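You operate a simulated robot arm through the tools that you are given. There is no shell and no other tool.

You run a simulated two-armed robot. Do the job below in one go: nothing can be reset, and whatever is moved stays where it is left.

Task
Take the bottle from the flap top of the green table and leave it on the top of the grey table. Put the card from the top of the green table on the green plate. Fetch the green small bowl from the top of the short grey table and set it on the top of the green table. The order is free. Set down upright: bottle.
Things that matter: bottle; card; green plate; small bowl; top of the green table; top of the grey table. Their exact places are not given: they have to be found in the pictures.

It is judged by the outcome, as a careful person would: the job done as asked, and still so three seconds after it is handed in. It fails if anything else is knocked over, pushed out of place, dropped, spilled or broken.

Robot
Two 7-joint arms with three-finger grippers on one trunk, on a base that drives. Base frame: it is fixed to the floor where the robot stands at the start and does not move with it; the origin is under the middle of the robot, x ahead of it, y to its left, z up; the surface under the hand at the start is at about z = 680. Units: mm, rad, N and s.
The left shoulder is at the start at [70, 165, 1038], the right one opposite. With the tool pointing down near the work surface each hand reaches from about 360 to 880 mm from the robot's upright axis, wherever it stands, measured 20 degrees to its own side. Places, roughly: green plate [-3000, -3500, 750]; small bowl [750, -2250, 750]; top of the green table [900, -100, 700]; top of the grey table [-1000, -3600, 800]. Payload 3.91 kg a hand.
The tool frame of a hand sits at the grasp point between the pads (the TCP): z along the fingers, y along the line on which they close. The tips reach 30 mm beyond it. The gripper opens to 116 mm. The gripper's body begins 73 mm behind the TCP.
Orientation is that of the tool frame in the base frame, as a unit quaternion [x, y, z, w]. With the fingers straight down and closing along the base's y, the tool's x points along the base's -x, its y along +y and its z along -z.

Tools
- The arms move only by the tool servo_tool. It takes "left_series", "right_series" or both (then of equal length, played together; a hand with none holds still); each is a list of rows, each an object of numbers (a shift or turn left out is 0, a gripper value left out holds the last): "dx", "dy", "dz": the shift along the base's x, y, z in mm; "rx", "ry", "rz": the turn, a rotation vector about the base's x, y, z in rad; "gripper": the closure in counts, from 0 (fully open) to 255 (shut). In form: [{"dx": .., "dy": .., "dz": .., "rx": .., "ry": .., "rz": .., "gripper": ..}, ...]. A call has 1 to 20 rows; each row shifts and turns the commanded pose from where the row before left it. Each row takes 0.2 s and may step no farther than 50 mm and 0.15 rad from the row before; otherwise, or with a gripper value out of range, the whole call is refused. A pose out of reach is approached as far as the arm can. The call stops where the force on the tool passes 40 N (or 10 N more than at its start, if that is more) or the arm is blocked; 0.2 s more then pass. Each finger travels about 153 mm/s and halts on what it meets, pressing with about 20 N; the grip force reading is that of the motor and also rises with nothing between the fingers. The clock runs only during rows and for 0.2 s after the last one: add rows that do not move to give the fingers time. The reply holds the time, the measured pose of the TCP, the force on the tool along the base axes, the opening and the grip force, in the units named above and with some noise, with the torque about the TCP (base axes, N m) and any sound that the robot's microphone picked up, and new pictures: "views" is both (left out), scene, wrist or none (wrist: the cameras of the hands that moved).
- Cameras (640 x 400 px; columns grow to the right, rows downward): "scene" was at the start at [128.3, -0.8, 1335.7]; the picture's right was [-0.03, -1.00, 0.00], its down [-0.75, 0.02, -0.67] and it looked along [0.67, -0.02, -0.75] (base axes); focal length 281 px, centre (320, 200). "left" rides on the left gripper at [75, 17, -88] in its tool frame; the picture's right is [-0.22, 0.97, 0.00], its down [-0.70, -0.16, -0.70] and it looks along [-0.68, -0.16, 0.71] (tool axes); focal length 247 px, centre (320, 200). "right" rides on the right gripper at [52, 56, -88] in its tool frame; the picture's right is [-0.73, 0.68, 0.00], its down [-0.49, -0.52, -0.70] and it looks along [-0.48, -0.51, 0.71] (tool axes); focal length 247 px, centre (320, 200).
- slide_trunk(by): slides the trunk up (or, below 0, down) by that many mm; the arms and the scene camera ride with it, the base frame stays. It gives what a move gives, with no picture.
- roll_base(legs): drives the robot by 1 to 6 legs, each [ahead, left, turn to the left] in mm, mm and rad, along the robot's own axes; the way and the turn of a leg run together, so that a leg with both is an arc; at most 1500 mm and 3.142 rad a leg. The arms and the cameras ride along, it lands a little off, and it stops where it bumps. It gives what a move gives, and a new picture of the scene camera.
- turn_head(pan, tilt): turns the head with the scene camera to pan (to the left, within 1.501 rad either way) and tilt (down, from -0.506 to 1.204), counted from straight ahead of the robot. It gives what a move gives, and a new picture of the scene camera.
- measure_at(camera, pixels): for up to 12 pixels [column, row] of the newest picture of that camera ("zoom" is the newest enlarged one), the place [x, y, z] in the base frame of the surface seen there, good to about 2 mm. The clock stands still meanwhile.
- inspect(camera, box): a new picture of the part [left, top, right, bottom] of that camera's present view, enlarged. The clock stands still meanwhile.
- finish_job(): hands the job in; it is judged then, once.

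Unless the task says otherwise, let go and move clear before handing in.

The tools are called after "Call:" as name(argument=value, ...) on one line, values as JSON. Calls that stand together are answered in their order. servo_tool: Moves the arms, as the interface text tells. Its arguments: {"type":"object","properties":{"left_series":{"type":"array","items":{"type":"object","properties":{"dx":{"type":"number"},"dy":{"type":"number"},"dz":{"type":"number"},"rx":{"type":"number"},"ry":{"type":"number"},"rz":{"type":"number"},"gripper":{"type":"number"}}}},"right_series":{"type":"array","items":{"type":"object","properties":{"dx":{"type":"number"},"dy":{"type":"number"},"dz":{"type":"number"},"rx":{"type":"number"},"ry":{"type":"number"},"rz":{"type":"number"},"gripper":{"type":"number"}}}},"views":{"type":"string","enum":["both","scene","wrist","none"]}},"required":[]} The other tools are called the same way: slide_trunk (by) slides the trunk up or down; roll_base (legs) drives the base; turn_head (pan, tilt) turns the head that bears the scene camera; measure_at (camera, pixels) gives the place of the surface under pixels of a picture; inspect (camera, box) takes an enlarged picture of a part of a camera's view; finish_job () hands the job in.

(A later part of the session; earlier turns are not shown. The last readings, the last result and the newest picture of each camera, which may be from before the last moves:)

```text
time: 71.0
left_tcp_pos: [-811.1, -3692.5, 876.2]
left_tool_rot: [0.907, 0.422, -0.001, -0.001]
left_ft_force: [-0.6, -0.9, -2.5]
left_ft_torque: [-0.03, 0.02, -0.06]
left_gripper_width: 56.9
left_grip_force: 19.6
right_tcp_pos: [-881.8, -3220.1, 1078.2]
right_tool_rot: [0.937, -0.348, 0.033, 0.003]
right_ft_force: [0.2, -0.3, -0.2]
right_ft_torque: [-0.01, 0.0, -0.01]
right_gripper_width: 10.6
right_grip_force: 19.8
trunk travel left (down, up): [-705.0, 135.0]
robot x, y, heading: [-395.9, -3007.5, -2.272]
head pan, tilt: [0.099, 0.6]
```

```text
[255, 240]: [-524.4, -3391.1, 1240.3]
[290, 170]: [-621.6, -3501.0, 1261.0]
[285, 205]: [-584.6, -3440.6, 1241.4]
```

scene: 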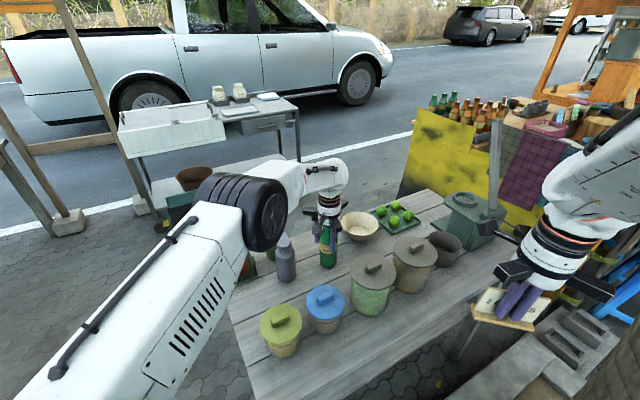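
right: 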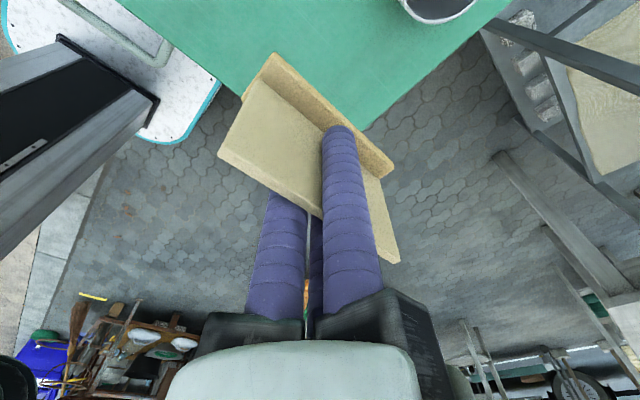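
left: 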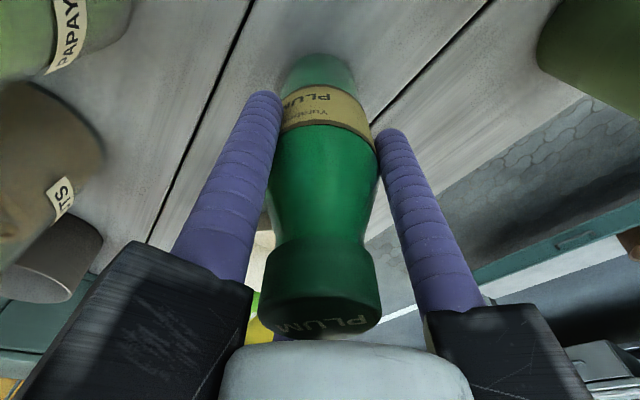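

Call:
servo_tool(left_series=[{"dz": -1.5}, {"dz": -1}, {}], views="none")

```text
time: 71.8
left_tcp_pos: [-810.6, -3691.1, 874.2]
left_tool_rot: [0.907, 0.422, -0.002, -0.001]
left_ft_force: [-0.1, 0.0, 4.4]
left_ft_torque: [-0.11, -0.21, -0.02]
left_gripper_width: 56.8
left_grip_force: 19.7
right_tcp_pos: [-880.5, -3219.5, 1080.9]
right_tool_rot: [0.937, -0.348, 0.032, 0.004]
right_ft_force: [-0.3, -1.0, -0.3]
right_ft_torque: [0.01, -0.01, 0.02]
right_gripper_width: 10.8
right_grip_force: 20.1
trunk travel left (down, up): [-705.0, 135.0]
robot x, y, heading: [-390.7, -3010.2, -2.272]
head pan, tilt: [0.099, 0.6]
```

The vertical force went from -2.6 to +4.4 N, so the bottle rests on the planks. Opening the fingers moderately.

Call:
servo_tool(left_series=[{"gripper": 115}, {"gripper": 100}, {"gripper": 80}, {"gripper": 60}, {}], views="both")

```text
time: 73.0
left_tcp_pos: [-811.0, -3690.8, 872.7]
left_tool_rot: [0.907, 0.422, 0.0, 0.0]
left_ft_force: [-0.8, -0.4, -0.7]
left_ft_torque: [0.01, -0.01, 0.01]
left_gripper_width: 88.6
left_grip_force: 0.1
right_tcp_pos: [-883.0, -3220.6, 1080.5]
right_tool_rot: [0.937, -0.349, 0.032, 0.004]
right_ft_force: [0.0, 0.1, -0.3]
right_ft_torque: [0.01, 0.04, 0.0]
right_gripper_width: 10.4
right_grip_force: 20.1
trunk travel left (down, up): [-705.0, 135.0]
robot x, y, heading: [-390.6, -3013.3, -2.269]
head pan, tilt: [0.099, 0.6]
```

scene: 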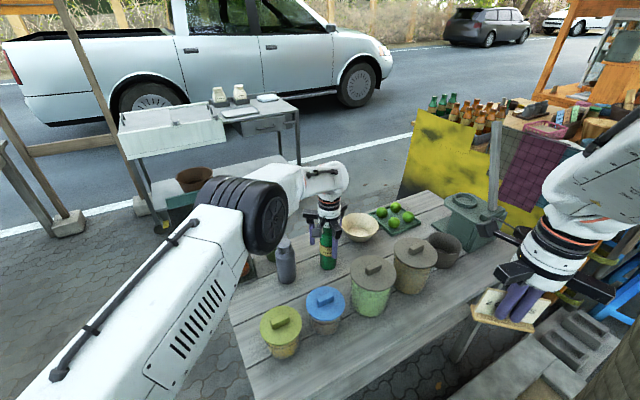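
left: 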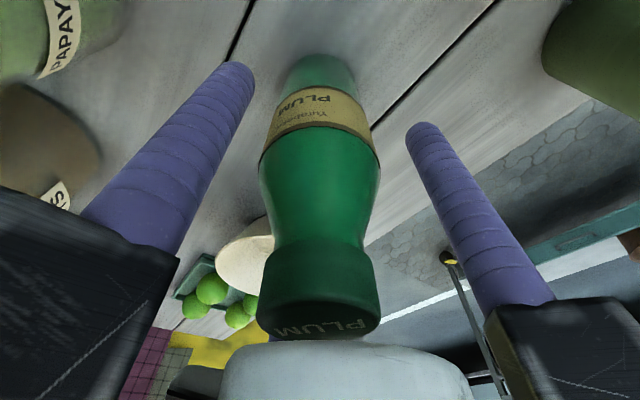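

The bottle stands free of the three fingers. I'll raise the left hand straight up to z≈1080 before drawing it back.

Call:
servo_tool(left_series=[{"dz": 15}, {"dz": 30}, {"dz": 40}, {"dz": 40}, {"dz": 40}, {"dz": 40}, {}], views="both")

```text
time: 74.5
left_tcp_pos: [-811.7, -3692.3, 1077.5]
left_tool_rot: [0.906, 0.423, -0.001, -0.001]
left_ft_force: [0.8, 0.0, 0.0]
left_ft_torque: [0.03, 0.02, -0.02]
left_gripper_width: 88.9
left_grip_force: 0.1
right_tcp_pos: [-881.9, -3220.0, 1080.2]
right_tool_rot: [0.937, -0.348, 0.033, 0.004]
right_ft_force: [0.8, 0.5, -0.5]
right_ft_torque: [0.01, 0.01, 0.02]
right_gripper_width: 10.2
right_grip_force: 19.6
trunk travel left (down, up): [-705.0, 135.0]
robot x, y, heading: [-394.7, -3011.7, -2.277]
head pan, tilt: [0.099, 0.6]
```

scene: 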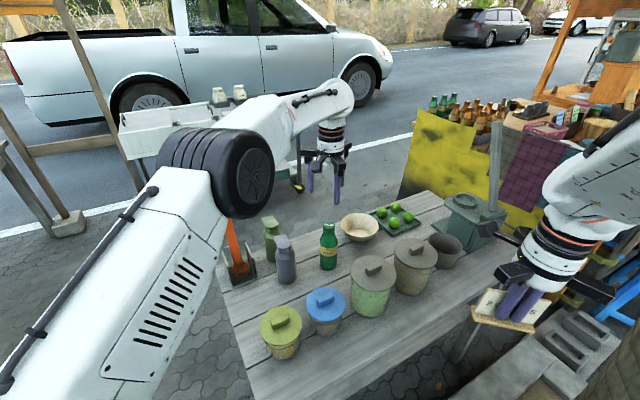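
left: 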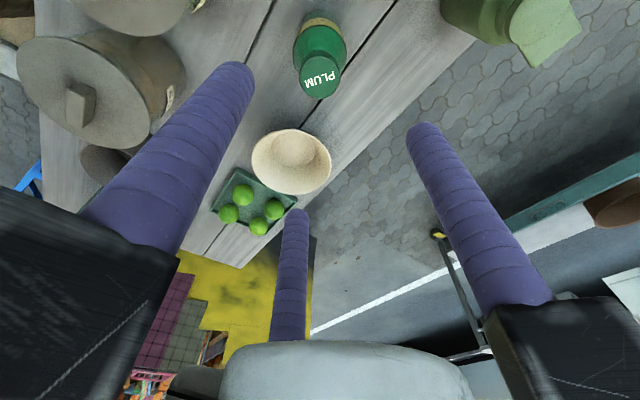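

The bottle stands upright and alone at (328,245). I'll draw the left hand back the way it came.

Call:
servo_tool(left_series=[{"dx": 30, "dy": 25}, {"dx": 30, "dy": 26}, {"dx": 30, "dy": 26}, {"dx": 30, "dy": 26}, {"dx": 30, "dy": 26}, {"dx": 30, "dy": 26}, {"dx": 30, "dy": 25}, {"dx": 28, "dy": 24}, {}], views="scene")

Call:
roll_base(legs=[[-292, -63, 0]])

Call:
turn_head(pan=-0.3, tilt=0.25)

```text
time: 76.5
left_tcp_pos: [-573.4, -3488.3, 1075.5]
left_tool_rot: [0.907, 0.422, 0.0, -0.001]
left_ft_force: [-0.7, -0.1, -0.2]
left_ft_torque: [0.01, 0.0, -0.01]
left_gripper_width: 88.9
left_grip_force: 0.0
right_tcp_pos: [-881.9, -3221.1, 1079.8]
right_tool_rot: [0.937, -0.349, 0.033, 0.004]
right_ft_force: [-0.4, -0.1, -0.1]
right_ft_torque: [-0.01, -0.02, 0.02]
right_gripper_width: 10.8
right_grip_force: 20.1
trunk travel left (down, up): [-705.0, 135.0]
robot x, y, heading: [-394.9, -3009.3, -2.272]
head pan, tilt: [0.099, 0.6]
```

scene: 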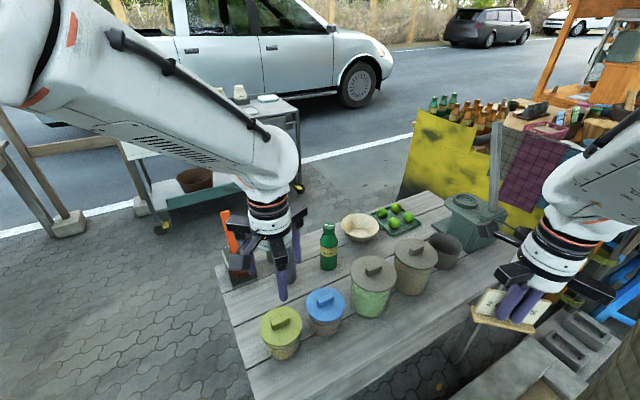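

```text
time: 78.6
left_tcp_pos: [-429.8, -3220.3, 1077.1]
left_tool_rot: [0.906, 0.423, 0.0, -0.001]
left_ft_force: [-0.2, 0.2, -1.0]
left_ft_torque: [0.0, 0.03, 0.01]
left_gripper_width: 88.6
left_grip_force: 0.0
right_tcp_pos: [-738.9, -2952.9, 1081.1]
right_tool_rot: [0.937, -0.348, 0.032, 0.004]
right_ft_force: [-0.4, 0.1, -1.0]
right_ft_torque: [-0.02, 0.0, 0.01]
right_gripper_width: 10.4
right_grip_force: 19.6
trunk travel left (down, up): [-705.0, 135.0]
robot x, y, heading: [-253.9, -2739.5, -2.27]
head pan, tilt: [0.099, 0.6]
```

scene: 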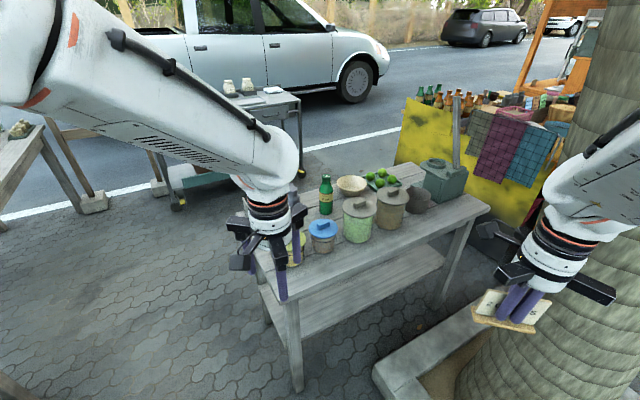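

```text
time: 79.5
left_tcp_pos: [-431.0, -3220.0, 1077.4]
left_tool_rot: [0.906, 0.423, -0.001, 0.0]
left_ft_force: [0.4, 0.0, -0.2]
left_ft_torque: [-0.01, 0.0, -0.03]
left_gripper_width: 88.8
left_grip_force: 0.1
right_tcp_pos: [-737.9, -2952.5, 1079.9]
right_tool_rot: [0.936, -0.349, 0.037, 0.006]
right_ft_force: [0.3, -0.8, 0.1]
right_ft_torque: [-0.04, 0.02, 0.0]
right_gripper_width: 10.5
right_grip_force: 20.0
trunk travel left (down, up): [-705.0, 135.0]
robot x, y, heading: [-249.8, -2741.2, -2.273]
head pan, tilt: [-0.3, 0.25]
```

scene: 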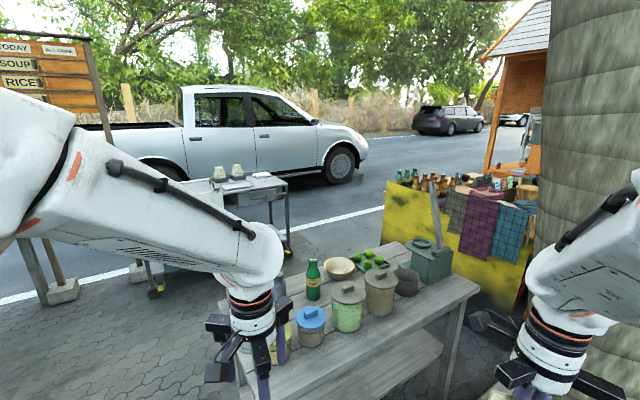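

The bottle stands upright on the grey table at (313,280). The left hand is free and the bowl's table is close by, so next I'll get the bowl: reverse to about (0,-2150), then turn left to face +x.

Call:
roll_base(legs=[[-612, -188, 0], [0, 0, 1.13], [0, 0, 1.14]])

Call:
turn_head(pan=0.0, tilt=0.65)

```text
time: 88.8
left_tcp_pos: [479.4, -1988.3, 1077.2]
left_tool_rot: [0.002, 1.0, 0.0, 0.001]
left_ft_force: [-0.2, 0.2, 0.3]
left_ft_torque: [0.0, -0.01, 0.02]
left_gripper_width: 88.4
left_grip_force: 0.0
right_tcp_pos: [472.9, -2396.8, 1081.4]
right_tool_rot: [0.713, 0.701, 0.02, -0.03]
right_ft_force: [1.0, -0.7, 0.0]
right_ft_torque: [0.01, 0.02, 0.02]
right_gripper_width: 10.3
right_grip_force: 20.0
trunk travel left (down, up): [-705.0, 135.0]
robot x, y, heading: [-2.7, -2156.7, -0.008]
head pan, tilt: [-0.3, 0.25]
```

scene: 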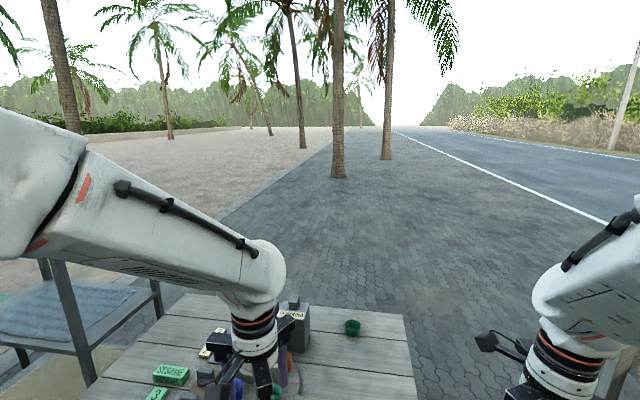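

```text
time: 89.7
left_tcp_pos: [480.2, -1988.4, 1078.1]
left_tool_rot: [0.001, 1.0, -0.001, 0.0]
left_ft_force: [-0.7, 0.0, 0.3]
left_ft_torque: [0.03, 0.0, -0.03]
left_gripper_width: 88.7
left_grip_force: 0.1
right_tcp_pos: [472.0, -2395.8, 1080.0]
right_tool_rot: [0.713, 0.7, 0.021, -0.032]
right_ft_force: [-0.5, 0.5, 0.1]
right_ft_torque: [-0.02, 0.01, -0.02]
right_gripper_width: 10.7
right_grip_force: 20.2
trunk travel left (down, up): [-705.0, 135.0]
robot x, y, heading: [-1.9, -2156.5, -0.01]
head pan, tilt: [0.0, 0.649]
```

scene: 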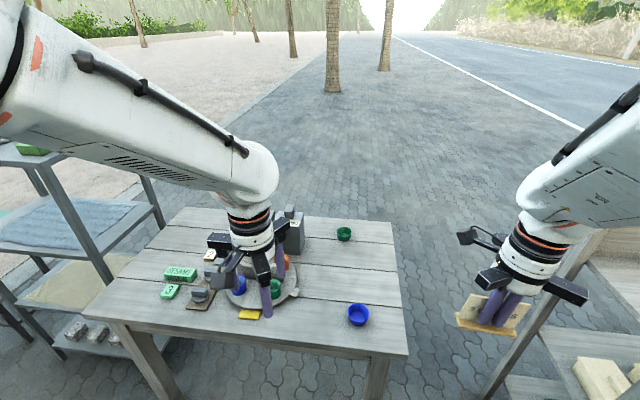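

Several small bowls are visible: a dark green one alone at (344,234), another green piece on a round tray at about (275,290) and blue ones at (358,315) and (238,283). I'll zoom and measure to tell which is meant (rough place [750,-2250]).

Call:
inspect(camera="scene", box=[150, 190, 430, 370])

Call:
measure_at(camera="scene", pixels=[[344, 236], [358, 317], [275, 288], [238, 283], [400, 350], [390, 230], [100, 310], [190, 208], [249, 314], [330, 280]])

```text
2.22 times, centred on (290, 280) of scene
```

zoom: 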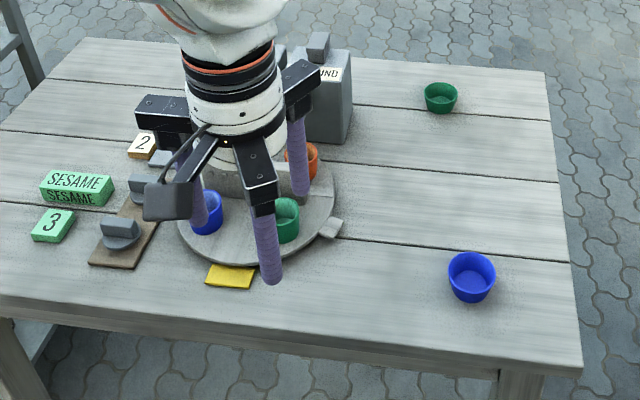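

```text
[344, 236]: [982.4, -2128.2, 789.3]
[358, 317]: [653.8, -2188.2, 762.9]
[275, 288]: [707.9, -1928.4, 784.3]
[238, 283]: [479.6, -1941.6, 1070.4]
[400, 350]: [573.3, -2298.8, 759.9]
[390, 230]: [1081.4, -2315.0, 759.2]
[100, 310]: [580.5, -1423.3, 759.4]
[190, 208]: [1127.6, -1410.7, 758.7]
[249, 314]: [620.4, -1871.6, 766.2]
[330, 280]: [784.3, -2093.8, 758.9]
```

Two greens are seen: one standing alone on the table top at (982,-2128), beside a loose blue one of the same kind, and one belonging to the round tray's set. "The green small bowl on the table top" fits the loose one; I'll zoom in on both to compare.

Call:
inspect(camera="scene", box=[320, 215, 370, 250])

Call:
inspect(camera="left", box=[0, 0, 640, 400])

```text
11.43 times, centred on (345, 232) of scene
```

zoom: 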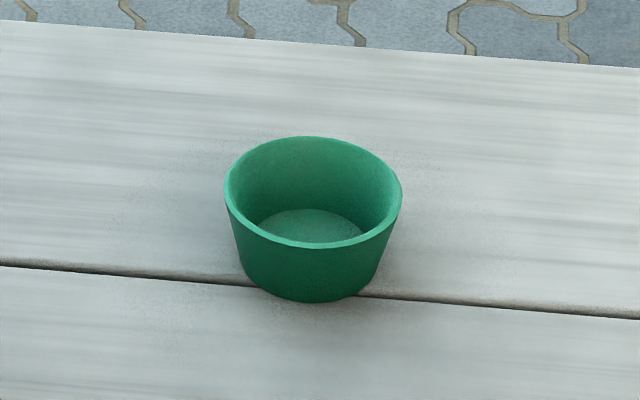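

```text
1.00 times, centred on (320, 200) of left (not enlarged: the box is as wide or as high as the picture)
```

zoom: 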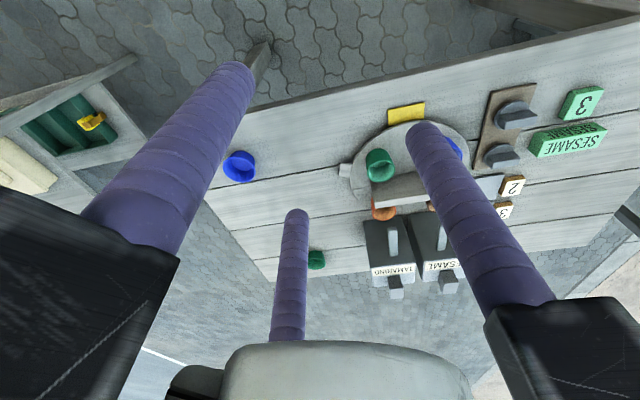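

The two greens are alike in make, but only one stands directly on the table top, at (982,-2128), about 60 mm across; that's the one to take. I'll move 200 mm nearer and measure it.

Call:
roll_base(legs=[[200, 0, 0.008]])

Call:
turn_head(pan=0.0, tilt=0.8)

Call:
inspect(camera="scene", box=[290, 160, 390, 230])

```text
time: 91.2
left_tcp_pos: [677.1, -1984.4, 1079.2]
left_tool_rot: [-0.002, 1.0, -0.001, 0.0]
left_ft_force: [0.9, 0.7, -0.4]
left_ft_torque: [0.04, -0.04, 0.0]
left_gripper_width: 88.7
left_grip_force: 0.0
right_tcp_pos: [671.8, -2392.4, 1080.9]
right_tool_rot: [0.711, 0.703, 0.022, -0.031]
right_ft_force: [-0.2, 0.3, -0.7]
right_ft_torque: [0.0, -0.01, 0.01]
right_gripper_width: 10.4
right_grip_force: 20.8
trunk travel left (down, up): [-705.0, 135.0]
robot x, y, heading: [194.4, -2154.5, 0.002]
head pan, tilt: [0.0, 0.649]
```

scene: 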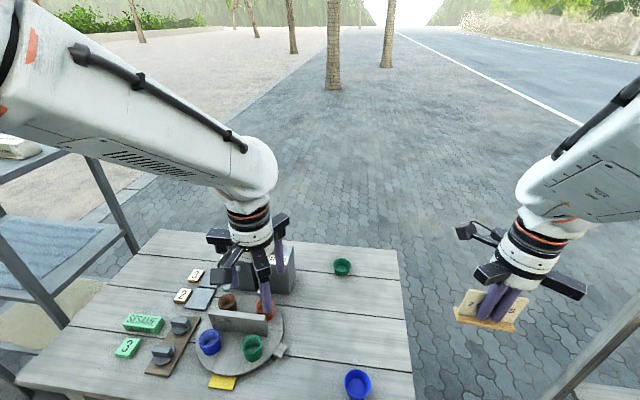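

```text
time: 91.9
left_tcp_pos: [678.7, -1985.3, 1077.6]
left_tool_rot: [-0.002, 1.0, -0.002, 0.0]
left_ft_force: [-0.7, -0.4, -1.1]
left_ft_torque: [-0.05, 0.0, 0.01]
left_gripper_width: 88.8
left_grip_force: 0.0
right_tcp_pos: [673.9, -2393.2, 1079.0]
right_tool_rot: [0.71, 0.703, 0.022, -0.034]
right_ft_force: [-0.4, -0.3, -1.2]
right_ft_torque: [0.01, 0.02, -0.02]
right_gripper_width: 10.7
right_grip_force: 19.8
trunk travel left (down, up): [-705.0, 135.0]
robot x, y, heading: [202.4, -2155.8, 0.007]
head pan, tilt: [0.0, 0.799]
```

scene: 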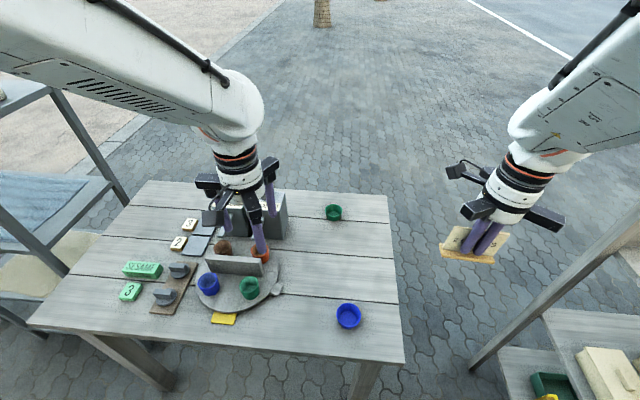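

```text
5.71 times, centred on (340, 195) of scene
```

zoom: 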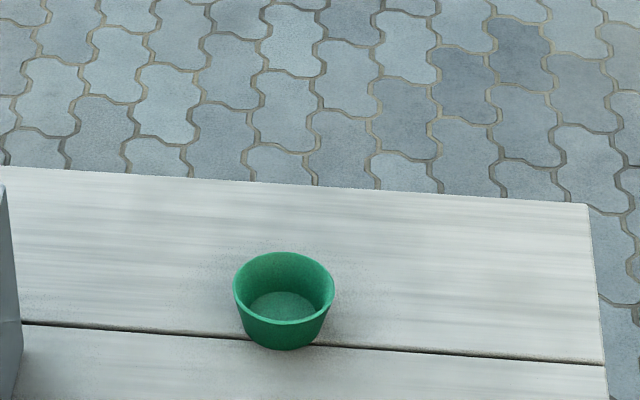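

Call:
measure_at(camera="zoom", pixels=[[236, 285], [333, 288], [284, 255], [284, 322], [284, 345], [284, 300], [250, 300], [320, 300], [10, 280], [5, 195], [150, 340], [284, 262]])

```text
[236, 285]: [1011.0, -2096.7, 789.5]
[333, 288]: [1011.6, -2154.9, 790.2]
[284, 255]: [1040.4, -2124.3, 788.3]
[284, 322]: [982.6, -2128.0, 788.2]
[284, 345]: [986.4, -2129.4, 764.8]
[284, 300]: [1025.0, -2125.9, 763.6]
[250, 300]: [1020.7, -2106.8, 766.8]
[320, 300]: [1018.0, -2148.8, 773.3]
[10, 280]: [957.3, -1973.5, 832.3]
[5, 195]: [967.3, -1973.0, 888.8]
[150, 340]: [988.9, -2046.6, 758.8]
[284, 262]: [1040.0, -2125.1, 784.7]
```

The green bowl's rim is centred at (1011,-2126), about 60 mm across, with the rim at z≈790. I'll move the base 80 mm nearer (base front stays short of the table leg at x≈620) and bring the left hand over the bowl.

Call:
roll_base(legs=[[80, 0, 0]])

Call:
servo_tool(left_series=[{"dx": 0, "dy": -35}, {"dx": 25, "dy": -35}, {"dx": 35, "dy": -30}, {"dx": 40, "dy": -20}, {"dx": 40, "dy": -12}, {"dx": 40, "dy": -6}, {"dx": 40, "dy": -3}, {"dx": 30}, {}], views="both")

```text
time: 93.0
left_tcp_pos: [756.1, -1984.0, 1076.5]
left_tool_rot: [0.0, 1.0, -0.001, 0.001]
left_ft_force: [0.1, -0.2, 0.3]
left_ft_torque: [0.01, 0.0, -0.02]
left_gripper_width: 88.6
left_grip_force: 0.0
right_tcp_pos: [751.8, -2393.4, 1081.8]
right_tool_rot: [0.71, 0.703, 0.022, -0.033]
right_ft_force: [-0.2, -0.4, 0.2]
right_ft_torque: [-0.02, 0.02, 0.02]
right_gripper_width: 10.5
right_grip_force: 19.9
trunk travel left (down, up): [-705.0, 135.0]
robot x, y, heading: [275.4, -2158.7, 0.004]
head pan, tilt: [0.0, 0.799]
```

scene: 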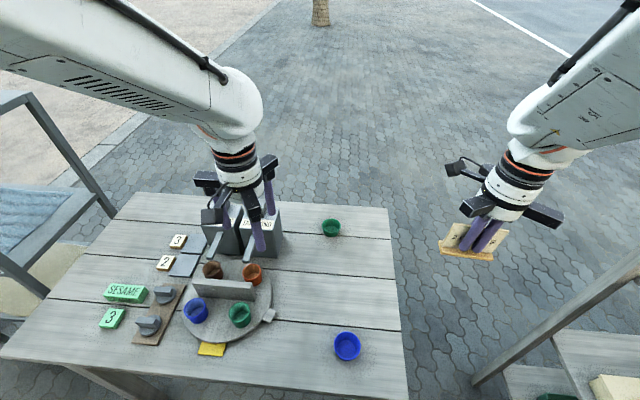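

```text
time: 95.0
left_tcp_pos: [1006.0, -2125.9, 1079.1]
left_tool_rot: [-0.002, 1.0, 0.0, 0.001]
left_ft_force: [-0.3, 0.2, 0.7]
left_ft_torque: [-0.01, 0.01, 0.0]
left_gripper_width: 88.5
left_grip_force: 0.1
right_tcp_pos: [752.0, -2393.1, 1080.7]
right_tool_rot: [0.711, 0.702, 0.024, -0.035]
right_ft_force: [1.3, -0.1, -0.2]
right_ft_torque: [-0.02, 0.0, -0.01]
right_gripper_width: 10.4
right_grip_force: 20.0
trunk travel left (down, up): [-705.0, 135.0]
robot x, y, heading: [275.9, -2158.1, -0.001]
head pan, tilt: [0.0, 0.799]
```

scene: 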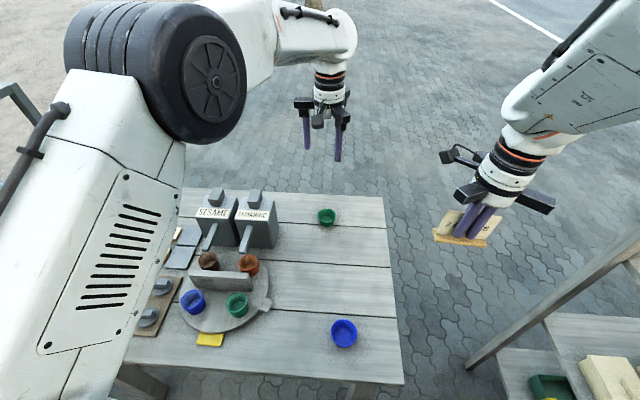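
left: 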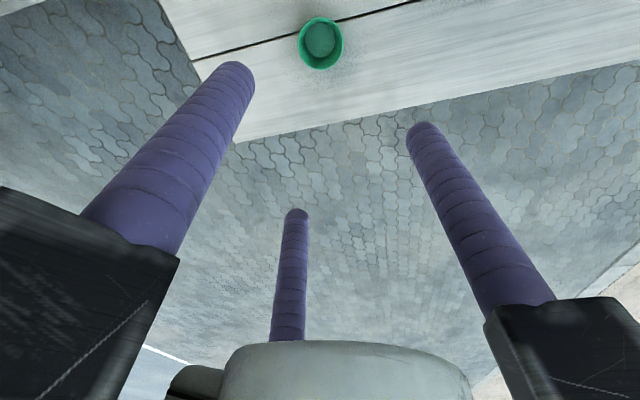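

The left hand is over the bowl, which shows at (320,43) in the wrist view between the fingers. I'll shift 5 mm forward and descend to about z 850 before a check.

Call:
servo_tool(left_series=[{"dx": 5, "dz": -38}, {"dz": -38}, {"dz": -38}, {"dz": -38}, {"dz": -38}, {"dz": -38}, {}], views="both")

Call:
inspect(camera="left", box=[200, 0, 460, 200])

```text
time: 96.6
left_tcp_pos: [1009.9, -2125.6, 849.8]
left_tool_rot: [0.0, 1.0, -0.001, 0.001]
left_ft_force: [0.1, 0.3, -0.2]
left_ft_torque: [0.01, -0.02, 0.02]
left_gripper_width: 88.5
left_grip_force: 0.0
right_tcp_pos: [751.6, -2393.0, 1081.3]
right_tool_rot: [0.711, 0.702, 0.023, -0.035]
right_ft_force: [0.2, -0.6, 0.0]
right_ft_torque: [-0.01, 0.0, -0.01]
right_gripper_width: 10.7
right_grip_force: 19.9
trunk travel left (down, up): [-705.0, 135.0]
robot x, y, heading: [273.0, -2156.1, -0.001]
head pan, tilt: [0.0, 0.799]
```

scene: 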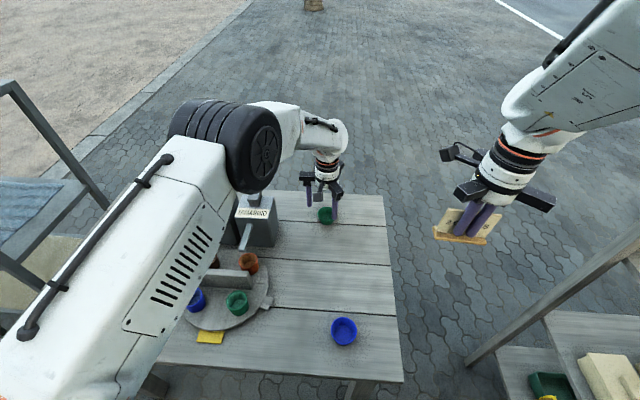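
left: 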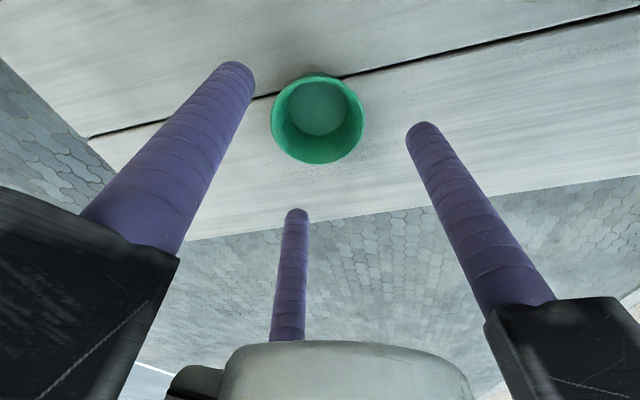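

```text
2.00 times, centred on (330, 100) of left
```

zoom: 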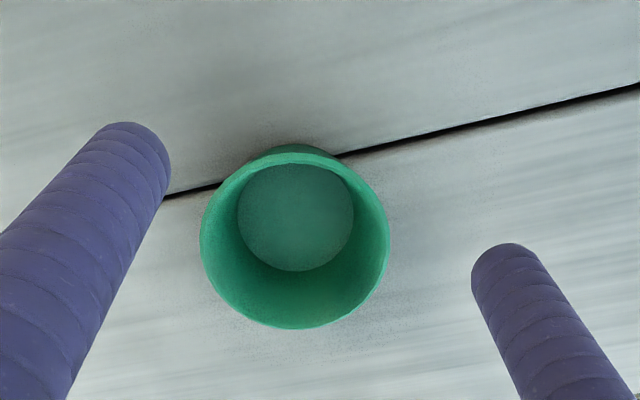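

The bowl is centred between the fingers. Before the last descent I'll verify its centre from the wrist view and the elbow's clearance over the dispensers.

Call:
measure_at(camera="zoom", pixels=[[203, 240], [388, 240], [297, 325], [297, 152], [297, 215]])

Call:
measure_at(camera="scene", pixels=[[255, 185], [235, 185], [225, 220], [254, 200], [260, 230], [200, 255]])

```text
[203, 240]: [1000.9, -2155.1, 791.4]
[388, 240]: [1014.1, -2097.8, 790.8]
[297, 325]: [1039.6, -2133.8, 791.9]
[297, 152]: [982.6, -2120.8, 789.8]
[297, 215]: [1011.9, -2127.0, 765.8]
```

```text
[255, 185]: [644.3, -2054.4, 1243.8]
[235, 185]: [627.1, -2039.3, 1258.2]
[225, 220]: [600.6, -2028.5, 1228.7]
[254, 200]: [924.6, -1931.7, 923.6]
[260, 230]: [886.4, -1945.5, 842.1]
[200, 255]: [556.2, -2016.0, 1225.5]
```

The centre is (1011,-2126.5) and the elbow is at z≈1225 or more, well clear. Going down to z≈794.

Call:
servo_tool(left_series=[{"dx": 1, "dy": -1, "dz": -20}, {"dz": -20}, {"dz": -10}, {"dz": -6}, {}], views="wrist")

```text
time: 97.8
left_tcp_pos: [1012.3, -2126.9, 793.6]
left_tool_rot: [-0.001, 1.0, 0.0, 0.001]
left_ft_force: [-0.3, 1.0, 0.3]
left_ft_torque: [-0.01, 0.01, -0.01]
left_gripper_width: 88.5
left_grip_force: 0.1
right_tcp_pos: [751.8, -2393.4, 1080.5]
right_tool_rot: [0.711, 0.702, 0.024, -0.035]
right_ft_force: [-0.2, 0.6, -0.5]
right_ft_torque: [0.01, -0.03, 0.0]
right_gripper_width: 10.2
right_grip_force: 19.8
trunk travel left (down, up): [-705.0, 135.0]
robot x, y, heading: [273.6, -2156.4, 0.002]
head pan, tilt: [0.0, 0.799]
```

left: 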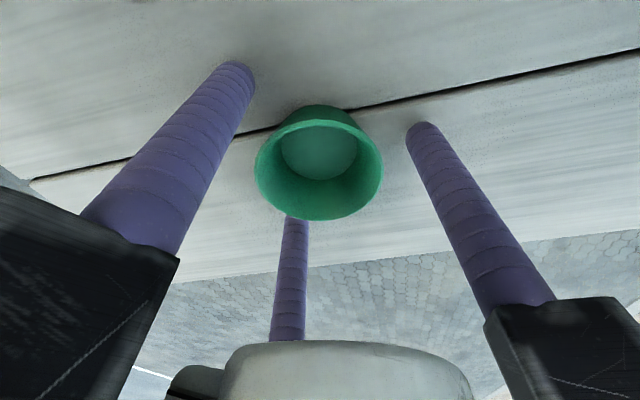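

The bowl sits in the middle of the three fingers. Closing in small steps.

Call:
servo_tool(left_series=[{"gripper": 100}, {"gripper": 112}, {"gripper": 122}, {"gripper": 132}, {"gripper": 142}, {}], views="wrist")

```text
time: 99.2
left_tcp_pos: [1011.7, -2125.1, 792.9]
left_tool_rot: [-0.002, 1.0, -0.001, 0.001]
left_ft_force: [-0.2, -0.7, -0.4]
left_ft_torque: [0.0, 0.01, 0.0]
left_gripper_width: 57.6
left_grip_force: 20.3
right_tcp_pos: [753.1, -2393.8, 1080.0]
right_tool_rot: [0.711, 0.702, 0.024, -0.034]
right_ft_force: [0.6, 0.3, -0.5]
right_ft_torque: [0.02, 0.02, -0.01]
right_gripper_width: 10.5
right_grip_force: 20.1
trunk travel left (down, up): [-705.0, 135.0]
robot x, y, heading: [273.3, -2159.2, 0.004]
head pan, tilt: [0.0, 0.799]
```

left: 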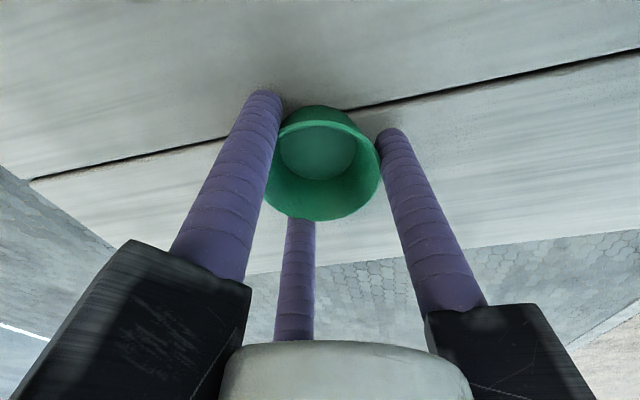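

The hand holds the bowl at 57.6 mm with 20 N. I'll lift a little first and check that it comes up level.

Call:
servo_tool(left_series=[{"dz": 8, "gripper": 170}, {"dz": 15}, {"dz": 20}, {}], views="both")

```text
time: 100.2
left_tcp_pos: [1013.0, -2127.4, 835.7]
left_tool_rot: [-0.002, 1.0, -0.001, 0.0]
left_ft_force: [-0.1, 1.5, -0.6]
left_ft_torque: [-0.01, -0.01, 0.02]
left_gripper_width: 57.7
left_grip_force: 20.4
right_tcp_pos: [753.3, -2393.1, 1081.0]
right_tool_rot: [0.711, 0.702, 0.024, -0.035]
right_ft_force: [0.1, 0.2, -0.4]
right_ft_torque: [-0.03, -0.03, 0.01]
right_gripper_width: 10.4
right_grip_force: 20.4
trunk travel left (down, up): [-705.0, 135.0]
robot x, y, heading: [279.6, -2157.0, 0.004]
head pan, tilt: [0.0, 0.799]
```

scene: 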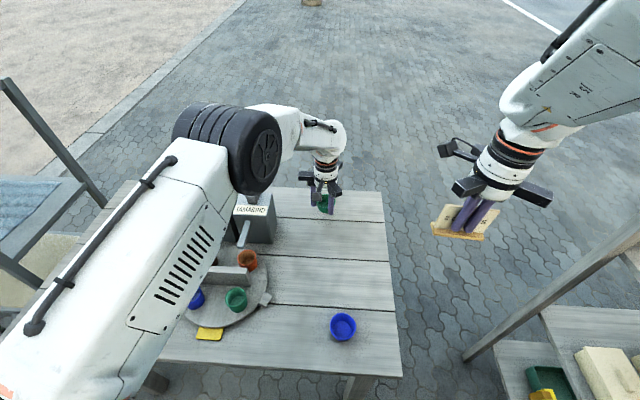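
left: 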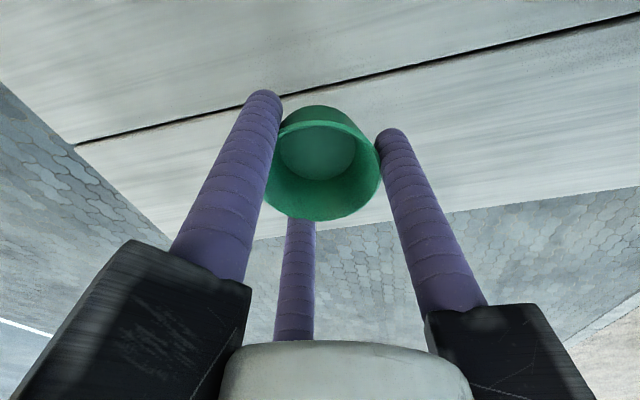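

The bowl came up level. I'll raise it to z≈1080 and draw it back over the table's free edge the same way.

Call:
servo_tool(left_series=[{"dz": 40}, {"dz": 40}, {"dz": 40}, {"dz": 40}, {"dz": 40}, {"dz": 42}, {"dx": -35}, {"dx": -40, "dy": 3}, {"dx": -40, "dy": 6}, {"dx": -40, "dy": 12}, {"dx": -40, "dy": 20}, {"dx": -35, "dy": 30}, {"dx": -25, "dy": 35}, {"dy": 35}, {}], views="both")

```text
time: 103.4
left_tcp_pos: [757.2, -1986.6, 1078.0]
left_tool_rot: [0.0, 1.0, 0.001, 0.001]
left_ft_force: [-0.7, 0.1, -0.3]
left_ft_torque: [0.03, -0.01, 0.01]
left_gripper_width: 57.6
left_grip_force: 19.6
right_tcp_pos: [752.1, -2392.0, 1079.5]
right_tool_rot: [0.711, 0.702, 0.025, -0.036]
right_ft_force: [0.1, -1.1, -1.3]
right_ft_torque: [-0.01, -0.02, 0.01]
right_gripper_width: 10.7
right_grip_force: 19.8
trunk travel left (down, up): [-705.0, 135.0]
robot x, y, heading: [275.9, -2157.5, 0.009]
head pan, tilt: [0.0, 0.799]
```

scene: 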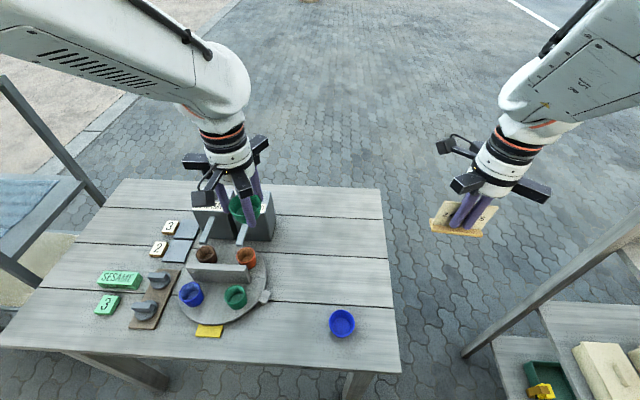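
left: 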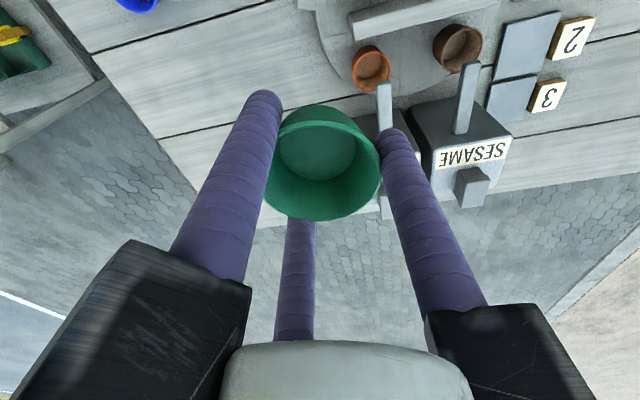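

The bowl hangs level in the left hand. I'll back off to x≈0 and slide left along the clear lane to the green table (y≈-320), keeping heading 0.

Call:
roll_base(legs=[[-276, 0, 0], [0, 1200, 0], [0, 640, 0]])

Call:
turn_head(pan=0.15, tilt=0.75)

```text
time: 114.2
left_tcp_pos: [482.3, -153.8, 1078.9]
left_tool_rot: [0.001, 1.0, 0.0, 0.001]
left_ft_force: [0.1, -0.2, -0.4]
left_ft_torque: [0.01, -0.01, 0.03]
left_gripper_width: 57.1
left_grip_force: 20.3
right_tcp_pos: [473.9, -561.3, 1080.1]
right_tool_rot: [0.712, 0.7, 0.024, -0.034]
right_ft_force: [-0.2, -0.6, -0.5]
right_ft_torque: [0.03, 0.05, 0.0]
right_gripper_width: 10.6
right_grip_force: 20.4
trunk travel left (down, up): [-705.0, 135.0]
robot x, y, heading: [-0.3, -321.2, -0.003]
head pan, tilt: [0.0, 0.799]
```

scene: 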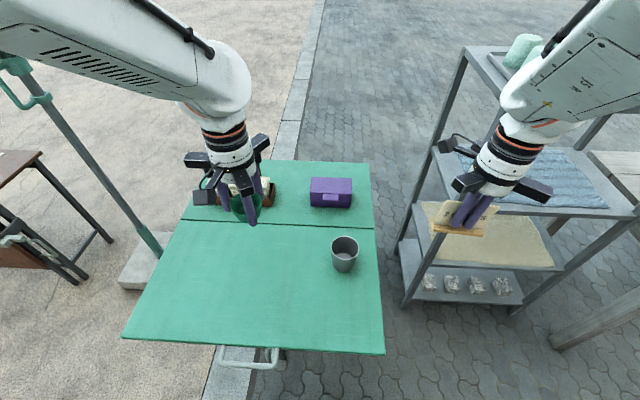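

```text
time: 114.9
left_tcp_pos: [482.5, -152.2, 1078.8]
left_tool_rot: [0.001, 1.0, -0.002, 0.001]
left_ft_force: [0.2, 0.2, -0.5]
left_ft_torque: [0.0, -0.02, 0.02]
left_gripper_width: 57.2
left_grip_force: 20.1
right_tcp_pos: [475.5, -559.3, 1079.2]
right_tool_rot: [0.712, 0.701, 0.023, -0.034]
right_ft_force: [0.8, 0.6, -0.1]
right_ft_torque: [-0.05, 0.0, 0.05]
right_gripper_width: 10.5
right_grip_force: 19.9
trunk travel left (down, up): [-705.0, 135.0]
robot x, y, heading: [-1.3, -317.8, -0.0]
head pan, tilt: [0.15, 0.75]
```

scene: 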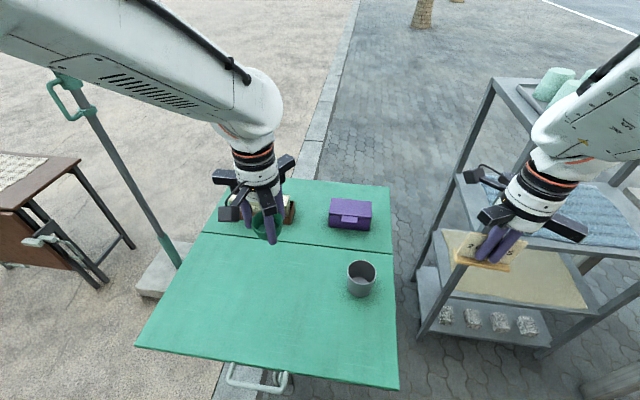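

I'm back at the green table; the free gap between caddy (290,210) and purple box (350,213) is where the card was. I'll measure its limits and the table's far edge.

Call:
inspect(camera="scene", box=[260, 165, 400, 260])

```text
4.21 times, centred on (330, 212) of scene
```

zoom: 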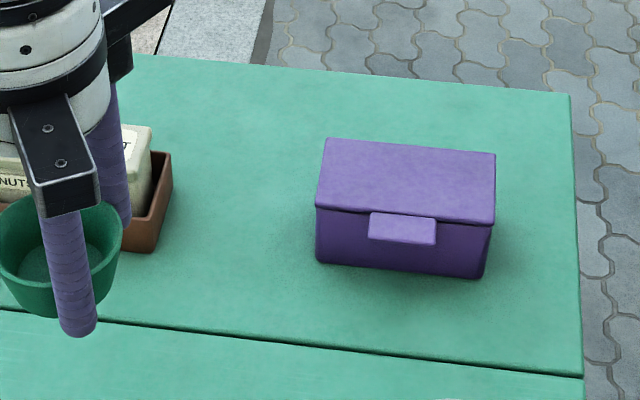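

Call:
measure_at(camera="zoom", pixels=[[160, 245], [172, 160], [317, 258], [320, 150], [240, 330], [240, 250], [240, 200], [240, 120], [240, 75], [490, 270], [495, 160], [150, 140]])

```text
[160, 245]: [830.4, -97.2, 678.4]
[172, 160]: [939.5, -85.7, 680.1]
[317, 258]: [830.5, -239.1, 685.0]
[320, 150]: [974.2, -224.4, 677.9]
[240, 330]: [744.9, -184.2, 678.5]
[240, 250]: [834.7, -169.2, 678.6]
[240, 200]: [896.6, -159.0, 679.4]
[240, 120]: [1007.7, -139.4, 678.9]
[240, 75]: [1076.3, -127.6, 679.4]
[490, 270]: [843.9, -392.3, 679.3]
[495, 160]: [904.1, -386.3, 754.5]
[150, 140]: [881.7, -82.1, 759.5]
```

The fixed top runs from the seam at x≈742 to about 1080; the gap spans y -97..-236. I'll set the bowl at about (795,-167), where the card stood. First I'll lower the trunk back by 130 mm, then reach over.

Call:
slide_trunk(by=-130)

Call:
servo_tool(left_series=[{"dx": 39, "dy": -2}, {"dx": 39, "dy": -2}, {"dx": 39, "dy": -2}, {"dx": 39, "dy": -2}, {"dx": 39, "dy": -2}, {"dx": 39, "dy": -2}, {"dx": 39, "dy": -1}, {"dx": 39, "dy": -1}, {}], views="both")

```text
time: 116.5
left_tcp_pos: [482.3, -153.4, 948.2]
left_tool_rot: [0.002, 1.0, -0.001, 0.001]
left_ft_force: [-0.1, -0.3, 0.2]
left_ft_torque: [0.04, 0.01, -0.01]
left_gripper_width: 57.0
left_grip_force: 19.9
right_tcp_pos: [474.0, -559.1, 950.8]
right_tool_rot: [0.713, 0.7, 0.024, -0.034]
right_ft_force: [0.2, -0.5, 0.2]
right_ft_torque: [0.02, -0.02, 0.01]
right_gripper_width: 10.5
right_grip_force: 19.5
trunk travel left (down, up): [-575.0, 265.0]
robot x, y, heading: [1.1, -320.4, 0.003]
head pan, tilt: [0.15, 0.75]
```

```text
time: 118.5
left_tcp_pos: [791.8, -168.3, 950.8]
left_tool_rot: [0.001, 1.0, -0.001, 0.001]
left_ft_force: [-0.6, -1.0, -0.3]
left_ft_torque: [0.0, -0.04, 0.02]
left_gripper_width: 57.2
left_grip_force: 20.3
right_tcp_pos: [473.3, -560.2, 951.7]
right_tool_rot: [0.712, 0.7, 0.024, -0.034]
right_ft_force: [-0.4, 0.4, -1.2]
right_ft_torque: [0.03, -0.03, -0.02]
right_gripper_width: 10.2
right_grip_force: 20.4
trunk travel left (down, up): [-575.0, 265.0]
robot x, y, heading: [0.3, -322.7, 0.001]
head pan, tilt: [0.15, 0.75]
```

scene: 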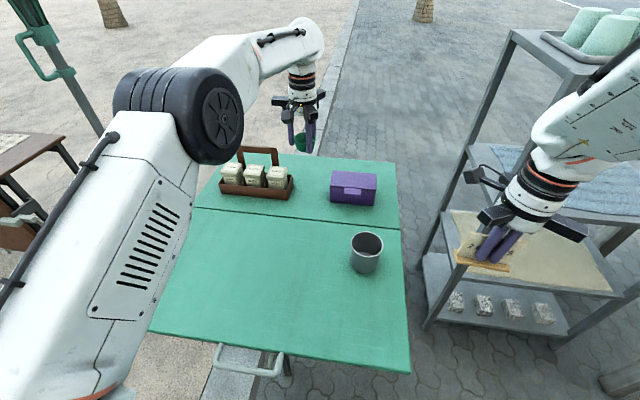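
left: 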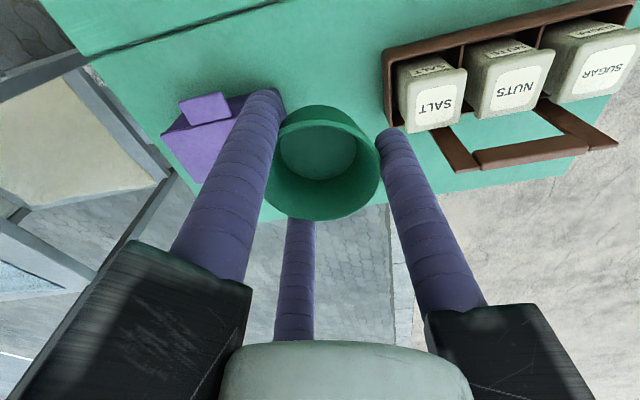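

The bowl is over the gap. I'll lower it to about 12 mm above the top.

Call:
servo_tool(left_series=[{"dx": 2, "dz": -38}, {"dz": -38}, {"dz": -38}, {"dz": -38}, {"dz": -35}, {"dz": -22}, {"dz": -15}, {}], views="both")

```text
time: 120.2
left_tcp_pos: [797.3, -169.3, 724.2]
left_tool_rot: [0.001, 1.0, -0.001, 0.001]
left_ft_force: [-0.6, 1.2, -0.9]
left_ft_torque: [-0.01, 0.0, 0.0]
left_gripper_width: 57.4
left_grip_force: 20.2
right_tcp_pos: [474.8, -559.2, 950.3]
right_tool_rot: [0.712, 0.701, 0.024, -0.035]
right_ft_force: [-0.6, -0.3, -0.3]
right_ft_torque: [-0.01, 0.03, 0.01]
right_gripper_width: 10.6
right_grip_force: 19.8
trunk travel left (down, up): [-575.0, 265.0]
robot x, y, heading: [3.0, -323.9, -0.004]
head pan, tilt: [0.15, 0.75]
```

scene: 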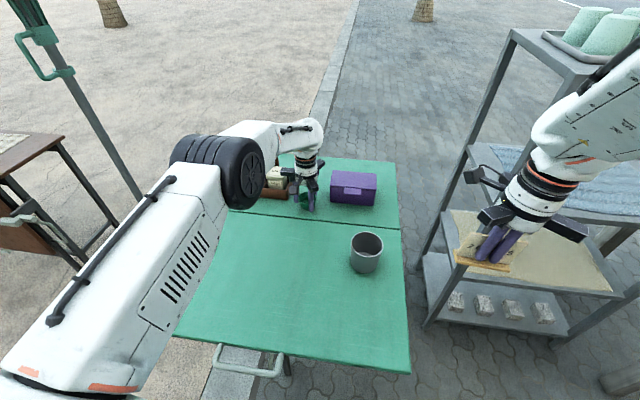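
left: 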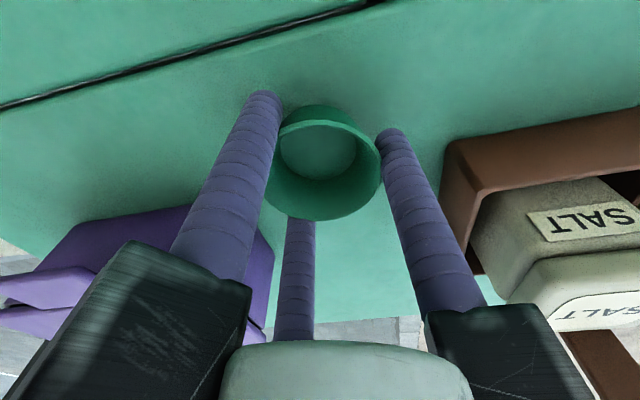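

About 10 mm to go, with the fingers clear of caddy and box. Lowering in small steps and watching the force.

Call:
servo_tool(left_series=[{"dz": -5}, {"dz": -3}, {}], views="none")

Call:
servo_tool(left_series=[{"dz": -1.5}, {"dz": -1}, {}], views="none")

```text
time: 121.0
left_tcp_pos: [796.9, -168.1, 717.1]
left_tool_rot: [0.001, 1.0, 0.0, 0.001]
left_ft_force: [0.0, 0.3, -0.1]
left_ft_torque: [0.0, 0.0, 0.03]
left_gripper_width: 57.1
left_grip_force: 20.2
right_tcp_pos: [474.8, -559.8, 949.7]
right_tool_rot: [0.712, 0.7, 0.023, -0.034]
right_ft_force: [0.0, -1.0, -0.3]
right_ft_torque: [-0.03, 0.0, -0.03]
right_gripper_width: 10.6
right_grip_force: 19.9
trunk travel left (down, up): [-575.0, 265.0]
robot x, y, heading: [-1.3, -321.2, -0.002]
head pan, tilt: [0.15, 0.75]
```

```text
time: 121.8
left_tcp_pos: [796.8, -166.8, 713.1]
left_tool_rot: [0.0, 1.0, -0.001, 0.001]
left_ft_force: [0.2, -0.3, 0.2]
left_ft_torque: [0.02, 0.02, -0.03]
left_gripper_width: 57.0
left_grip_force: 20.1
right_tcp_pos: [476.5, -560.9, 949.9]
right_tool_rot: [0.712, 0.701, 0.023, -0.035]
right_ft_force: [0.2, -0.3, -0.1]
right_ft_torque: [-0.01, 0.0, -0.02]
right_gripper_width: 10.7
right_grip_force: 20.4
trunk travel left (down, up): [-575.0, 265.0]
robot x, y, heading: [2.2, -321.9, -0.0]
head pan, tilt: [0.15, 0.75]
```

Call:
servo_tool(left_series=[{"dz": -1}, {"dz": -0.5}, {}], views="wrist")

```text
time: 122.7
left_tcp_pos: [796.4, -167.3, 713.3]
left_tool_rot: [0.001, 1.0, -0.001, 0.001]
left_ft_force: [0.2, -0.5, 5.7]
left_ft_torque: [0.02, -0.09, -0.01]
left_gripper_width: 57.4
left_grip_force: 19.8
right_tcp_pos: [475.3, -559.5, 950.9]
right_tool_rot: [0.712, 0.701, 0.024, -0.034]
right_ft_force: [0.0, -0.1, 0.1]
right_ft_torque: [-0.02, -0.02, -0.02]
right_gripper_width: 10.6
right_grip_force: 19.7
trunk travel left (down, up): [-575.0, 265.0]
robot x, y, heading: [0.9, -320.6, 0.0]
head pan, tilt: [0.15, 0.75]
```

left: 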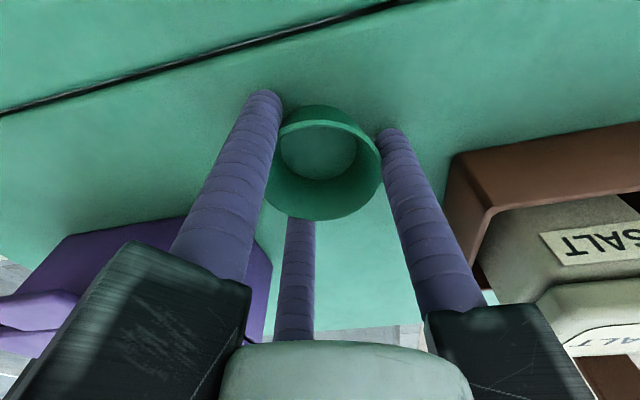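

Force of 5.7 N upward shows the bowl rests on the fixed top. I'll open the fingers gently to about 75 mm and check.

Call:
servo_tool(left_series=[{"gripper": 118}, {"gripper": 108}, {"gripper": 98}, {"gripper": 88}, {}], views="wrist")

```text
time: 123.8
left_tcp_pos: [796.8, -168.5, 711.9]
left_tool_rot: [0.0, 1.0, -0.001, 0.002]
left_ft_force: [-0.2, 0.0, -0.2]
left_ft_torque: [0.02, 0.04, 0.0]
left_gripper_width: 75.8
left_grip_force: 0.0
right_tcp_pos: [475.3, -560.1, 950.4]
right_tool_rot: [0.713, 0.7, 0.024, -0.035]
right_ft_force: [0.3, -0.1, -0.6]
right_ft_torque: [0.0, -0.02, 0.03]
right_gripper_width: 10.6
right_grip_force: 19.8
trunk travel left (down, up): [-575.0, 265.0]
robot x, y, heading: [1.0, -323.0, -0.0]
head pan, tilt: [0.15, 0.75]
```

left: 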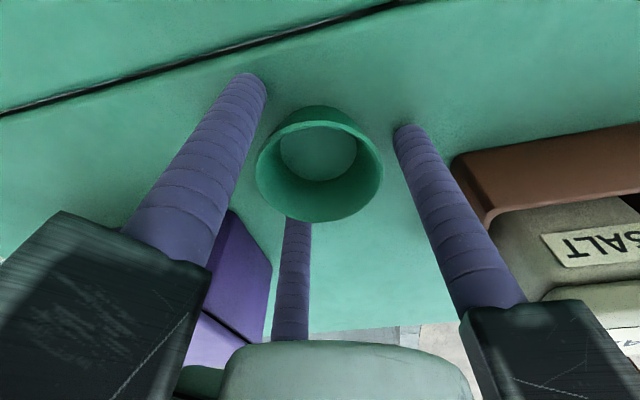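

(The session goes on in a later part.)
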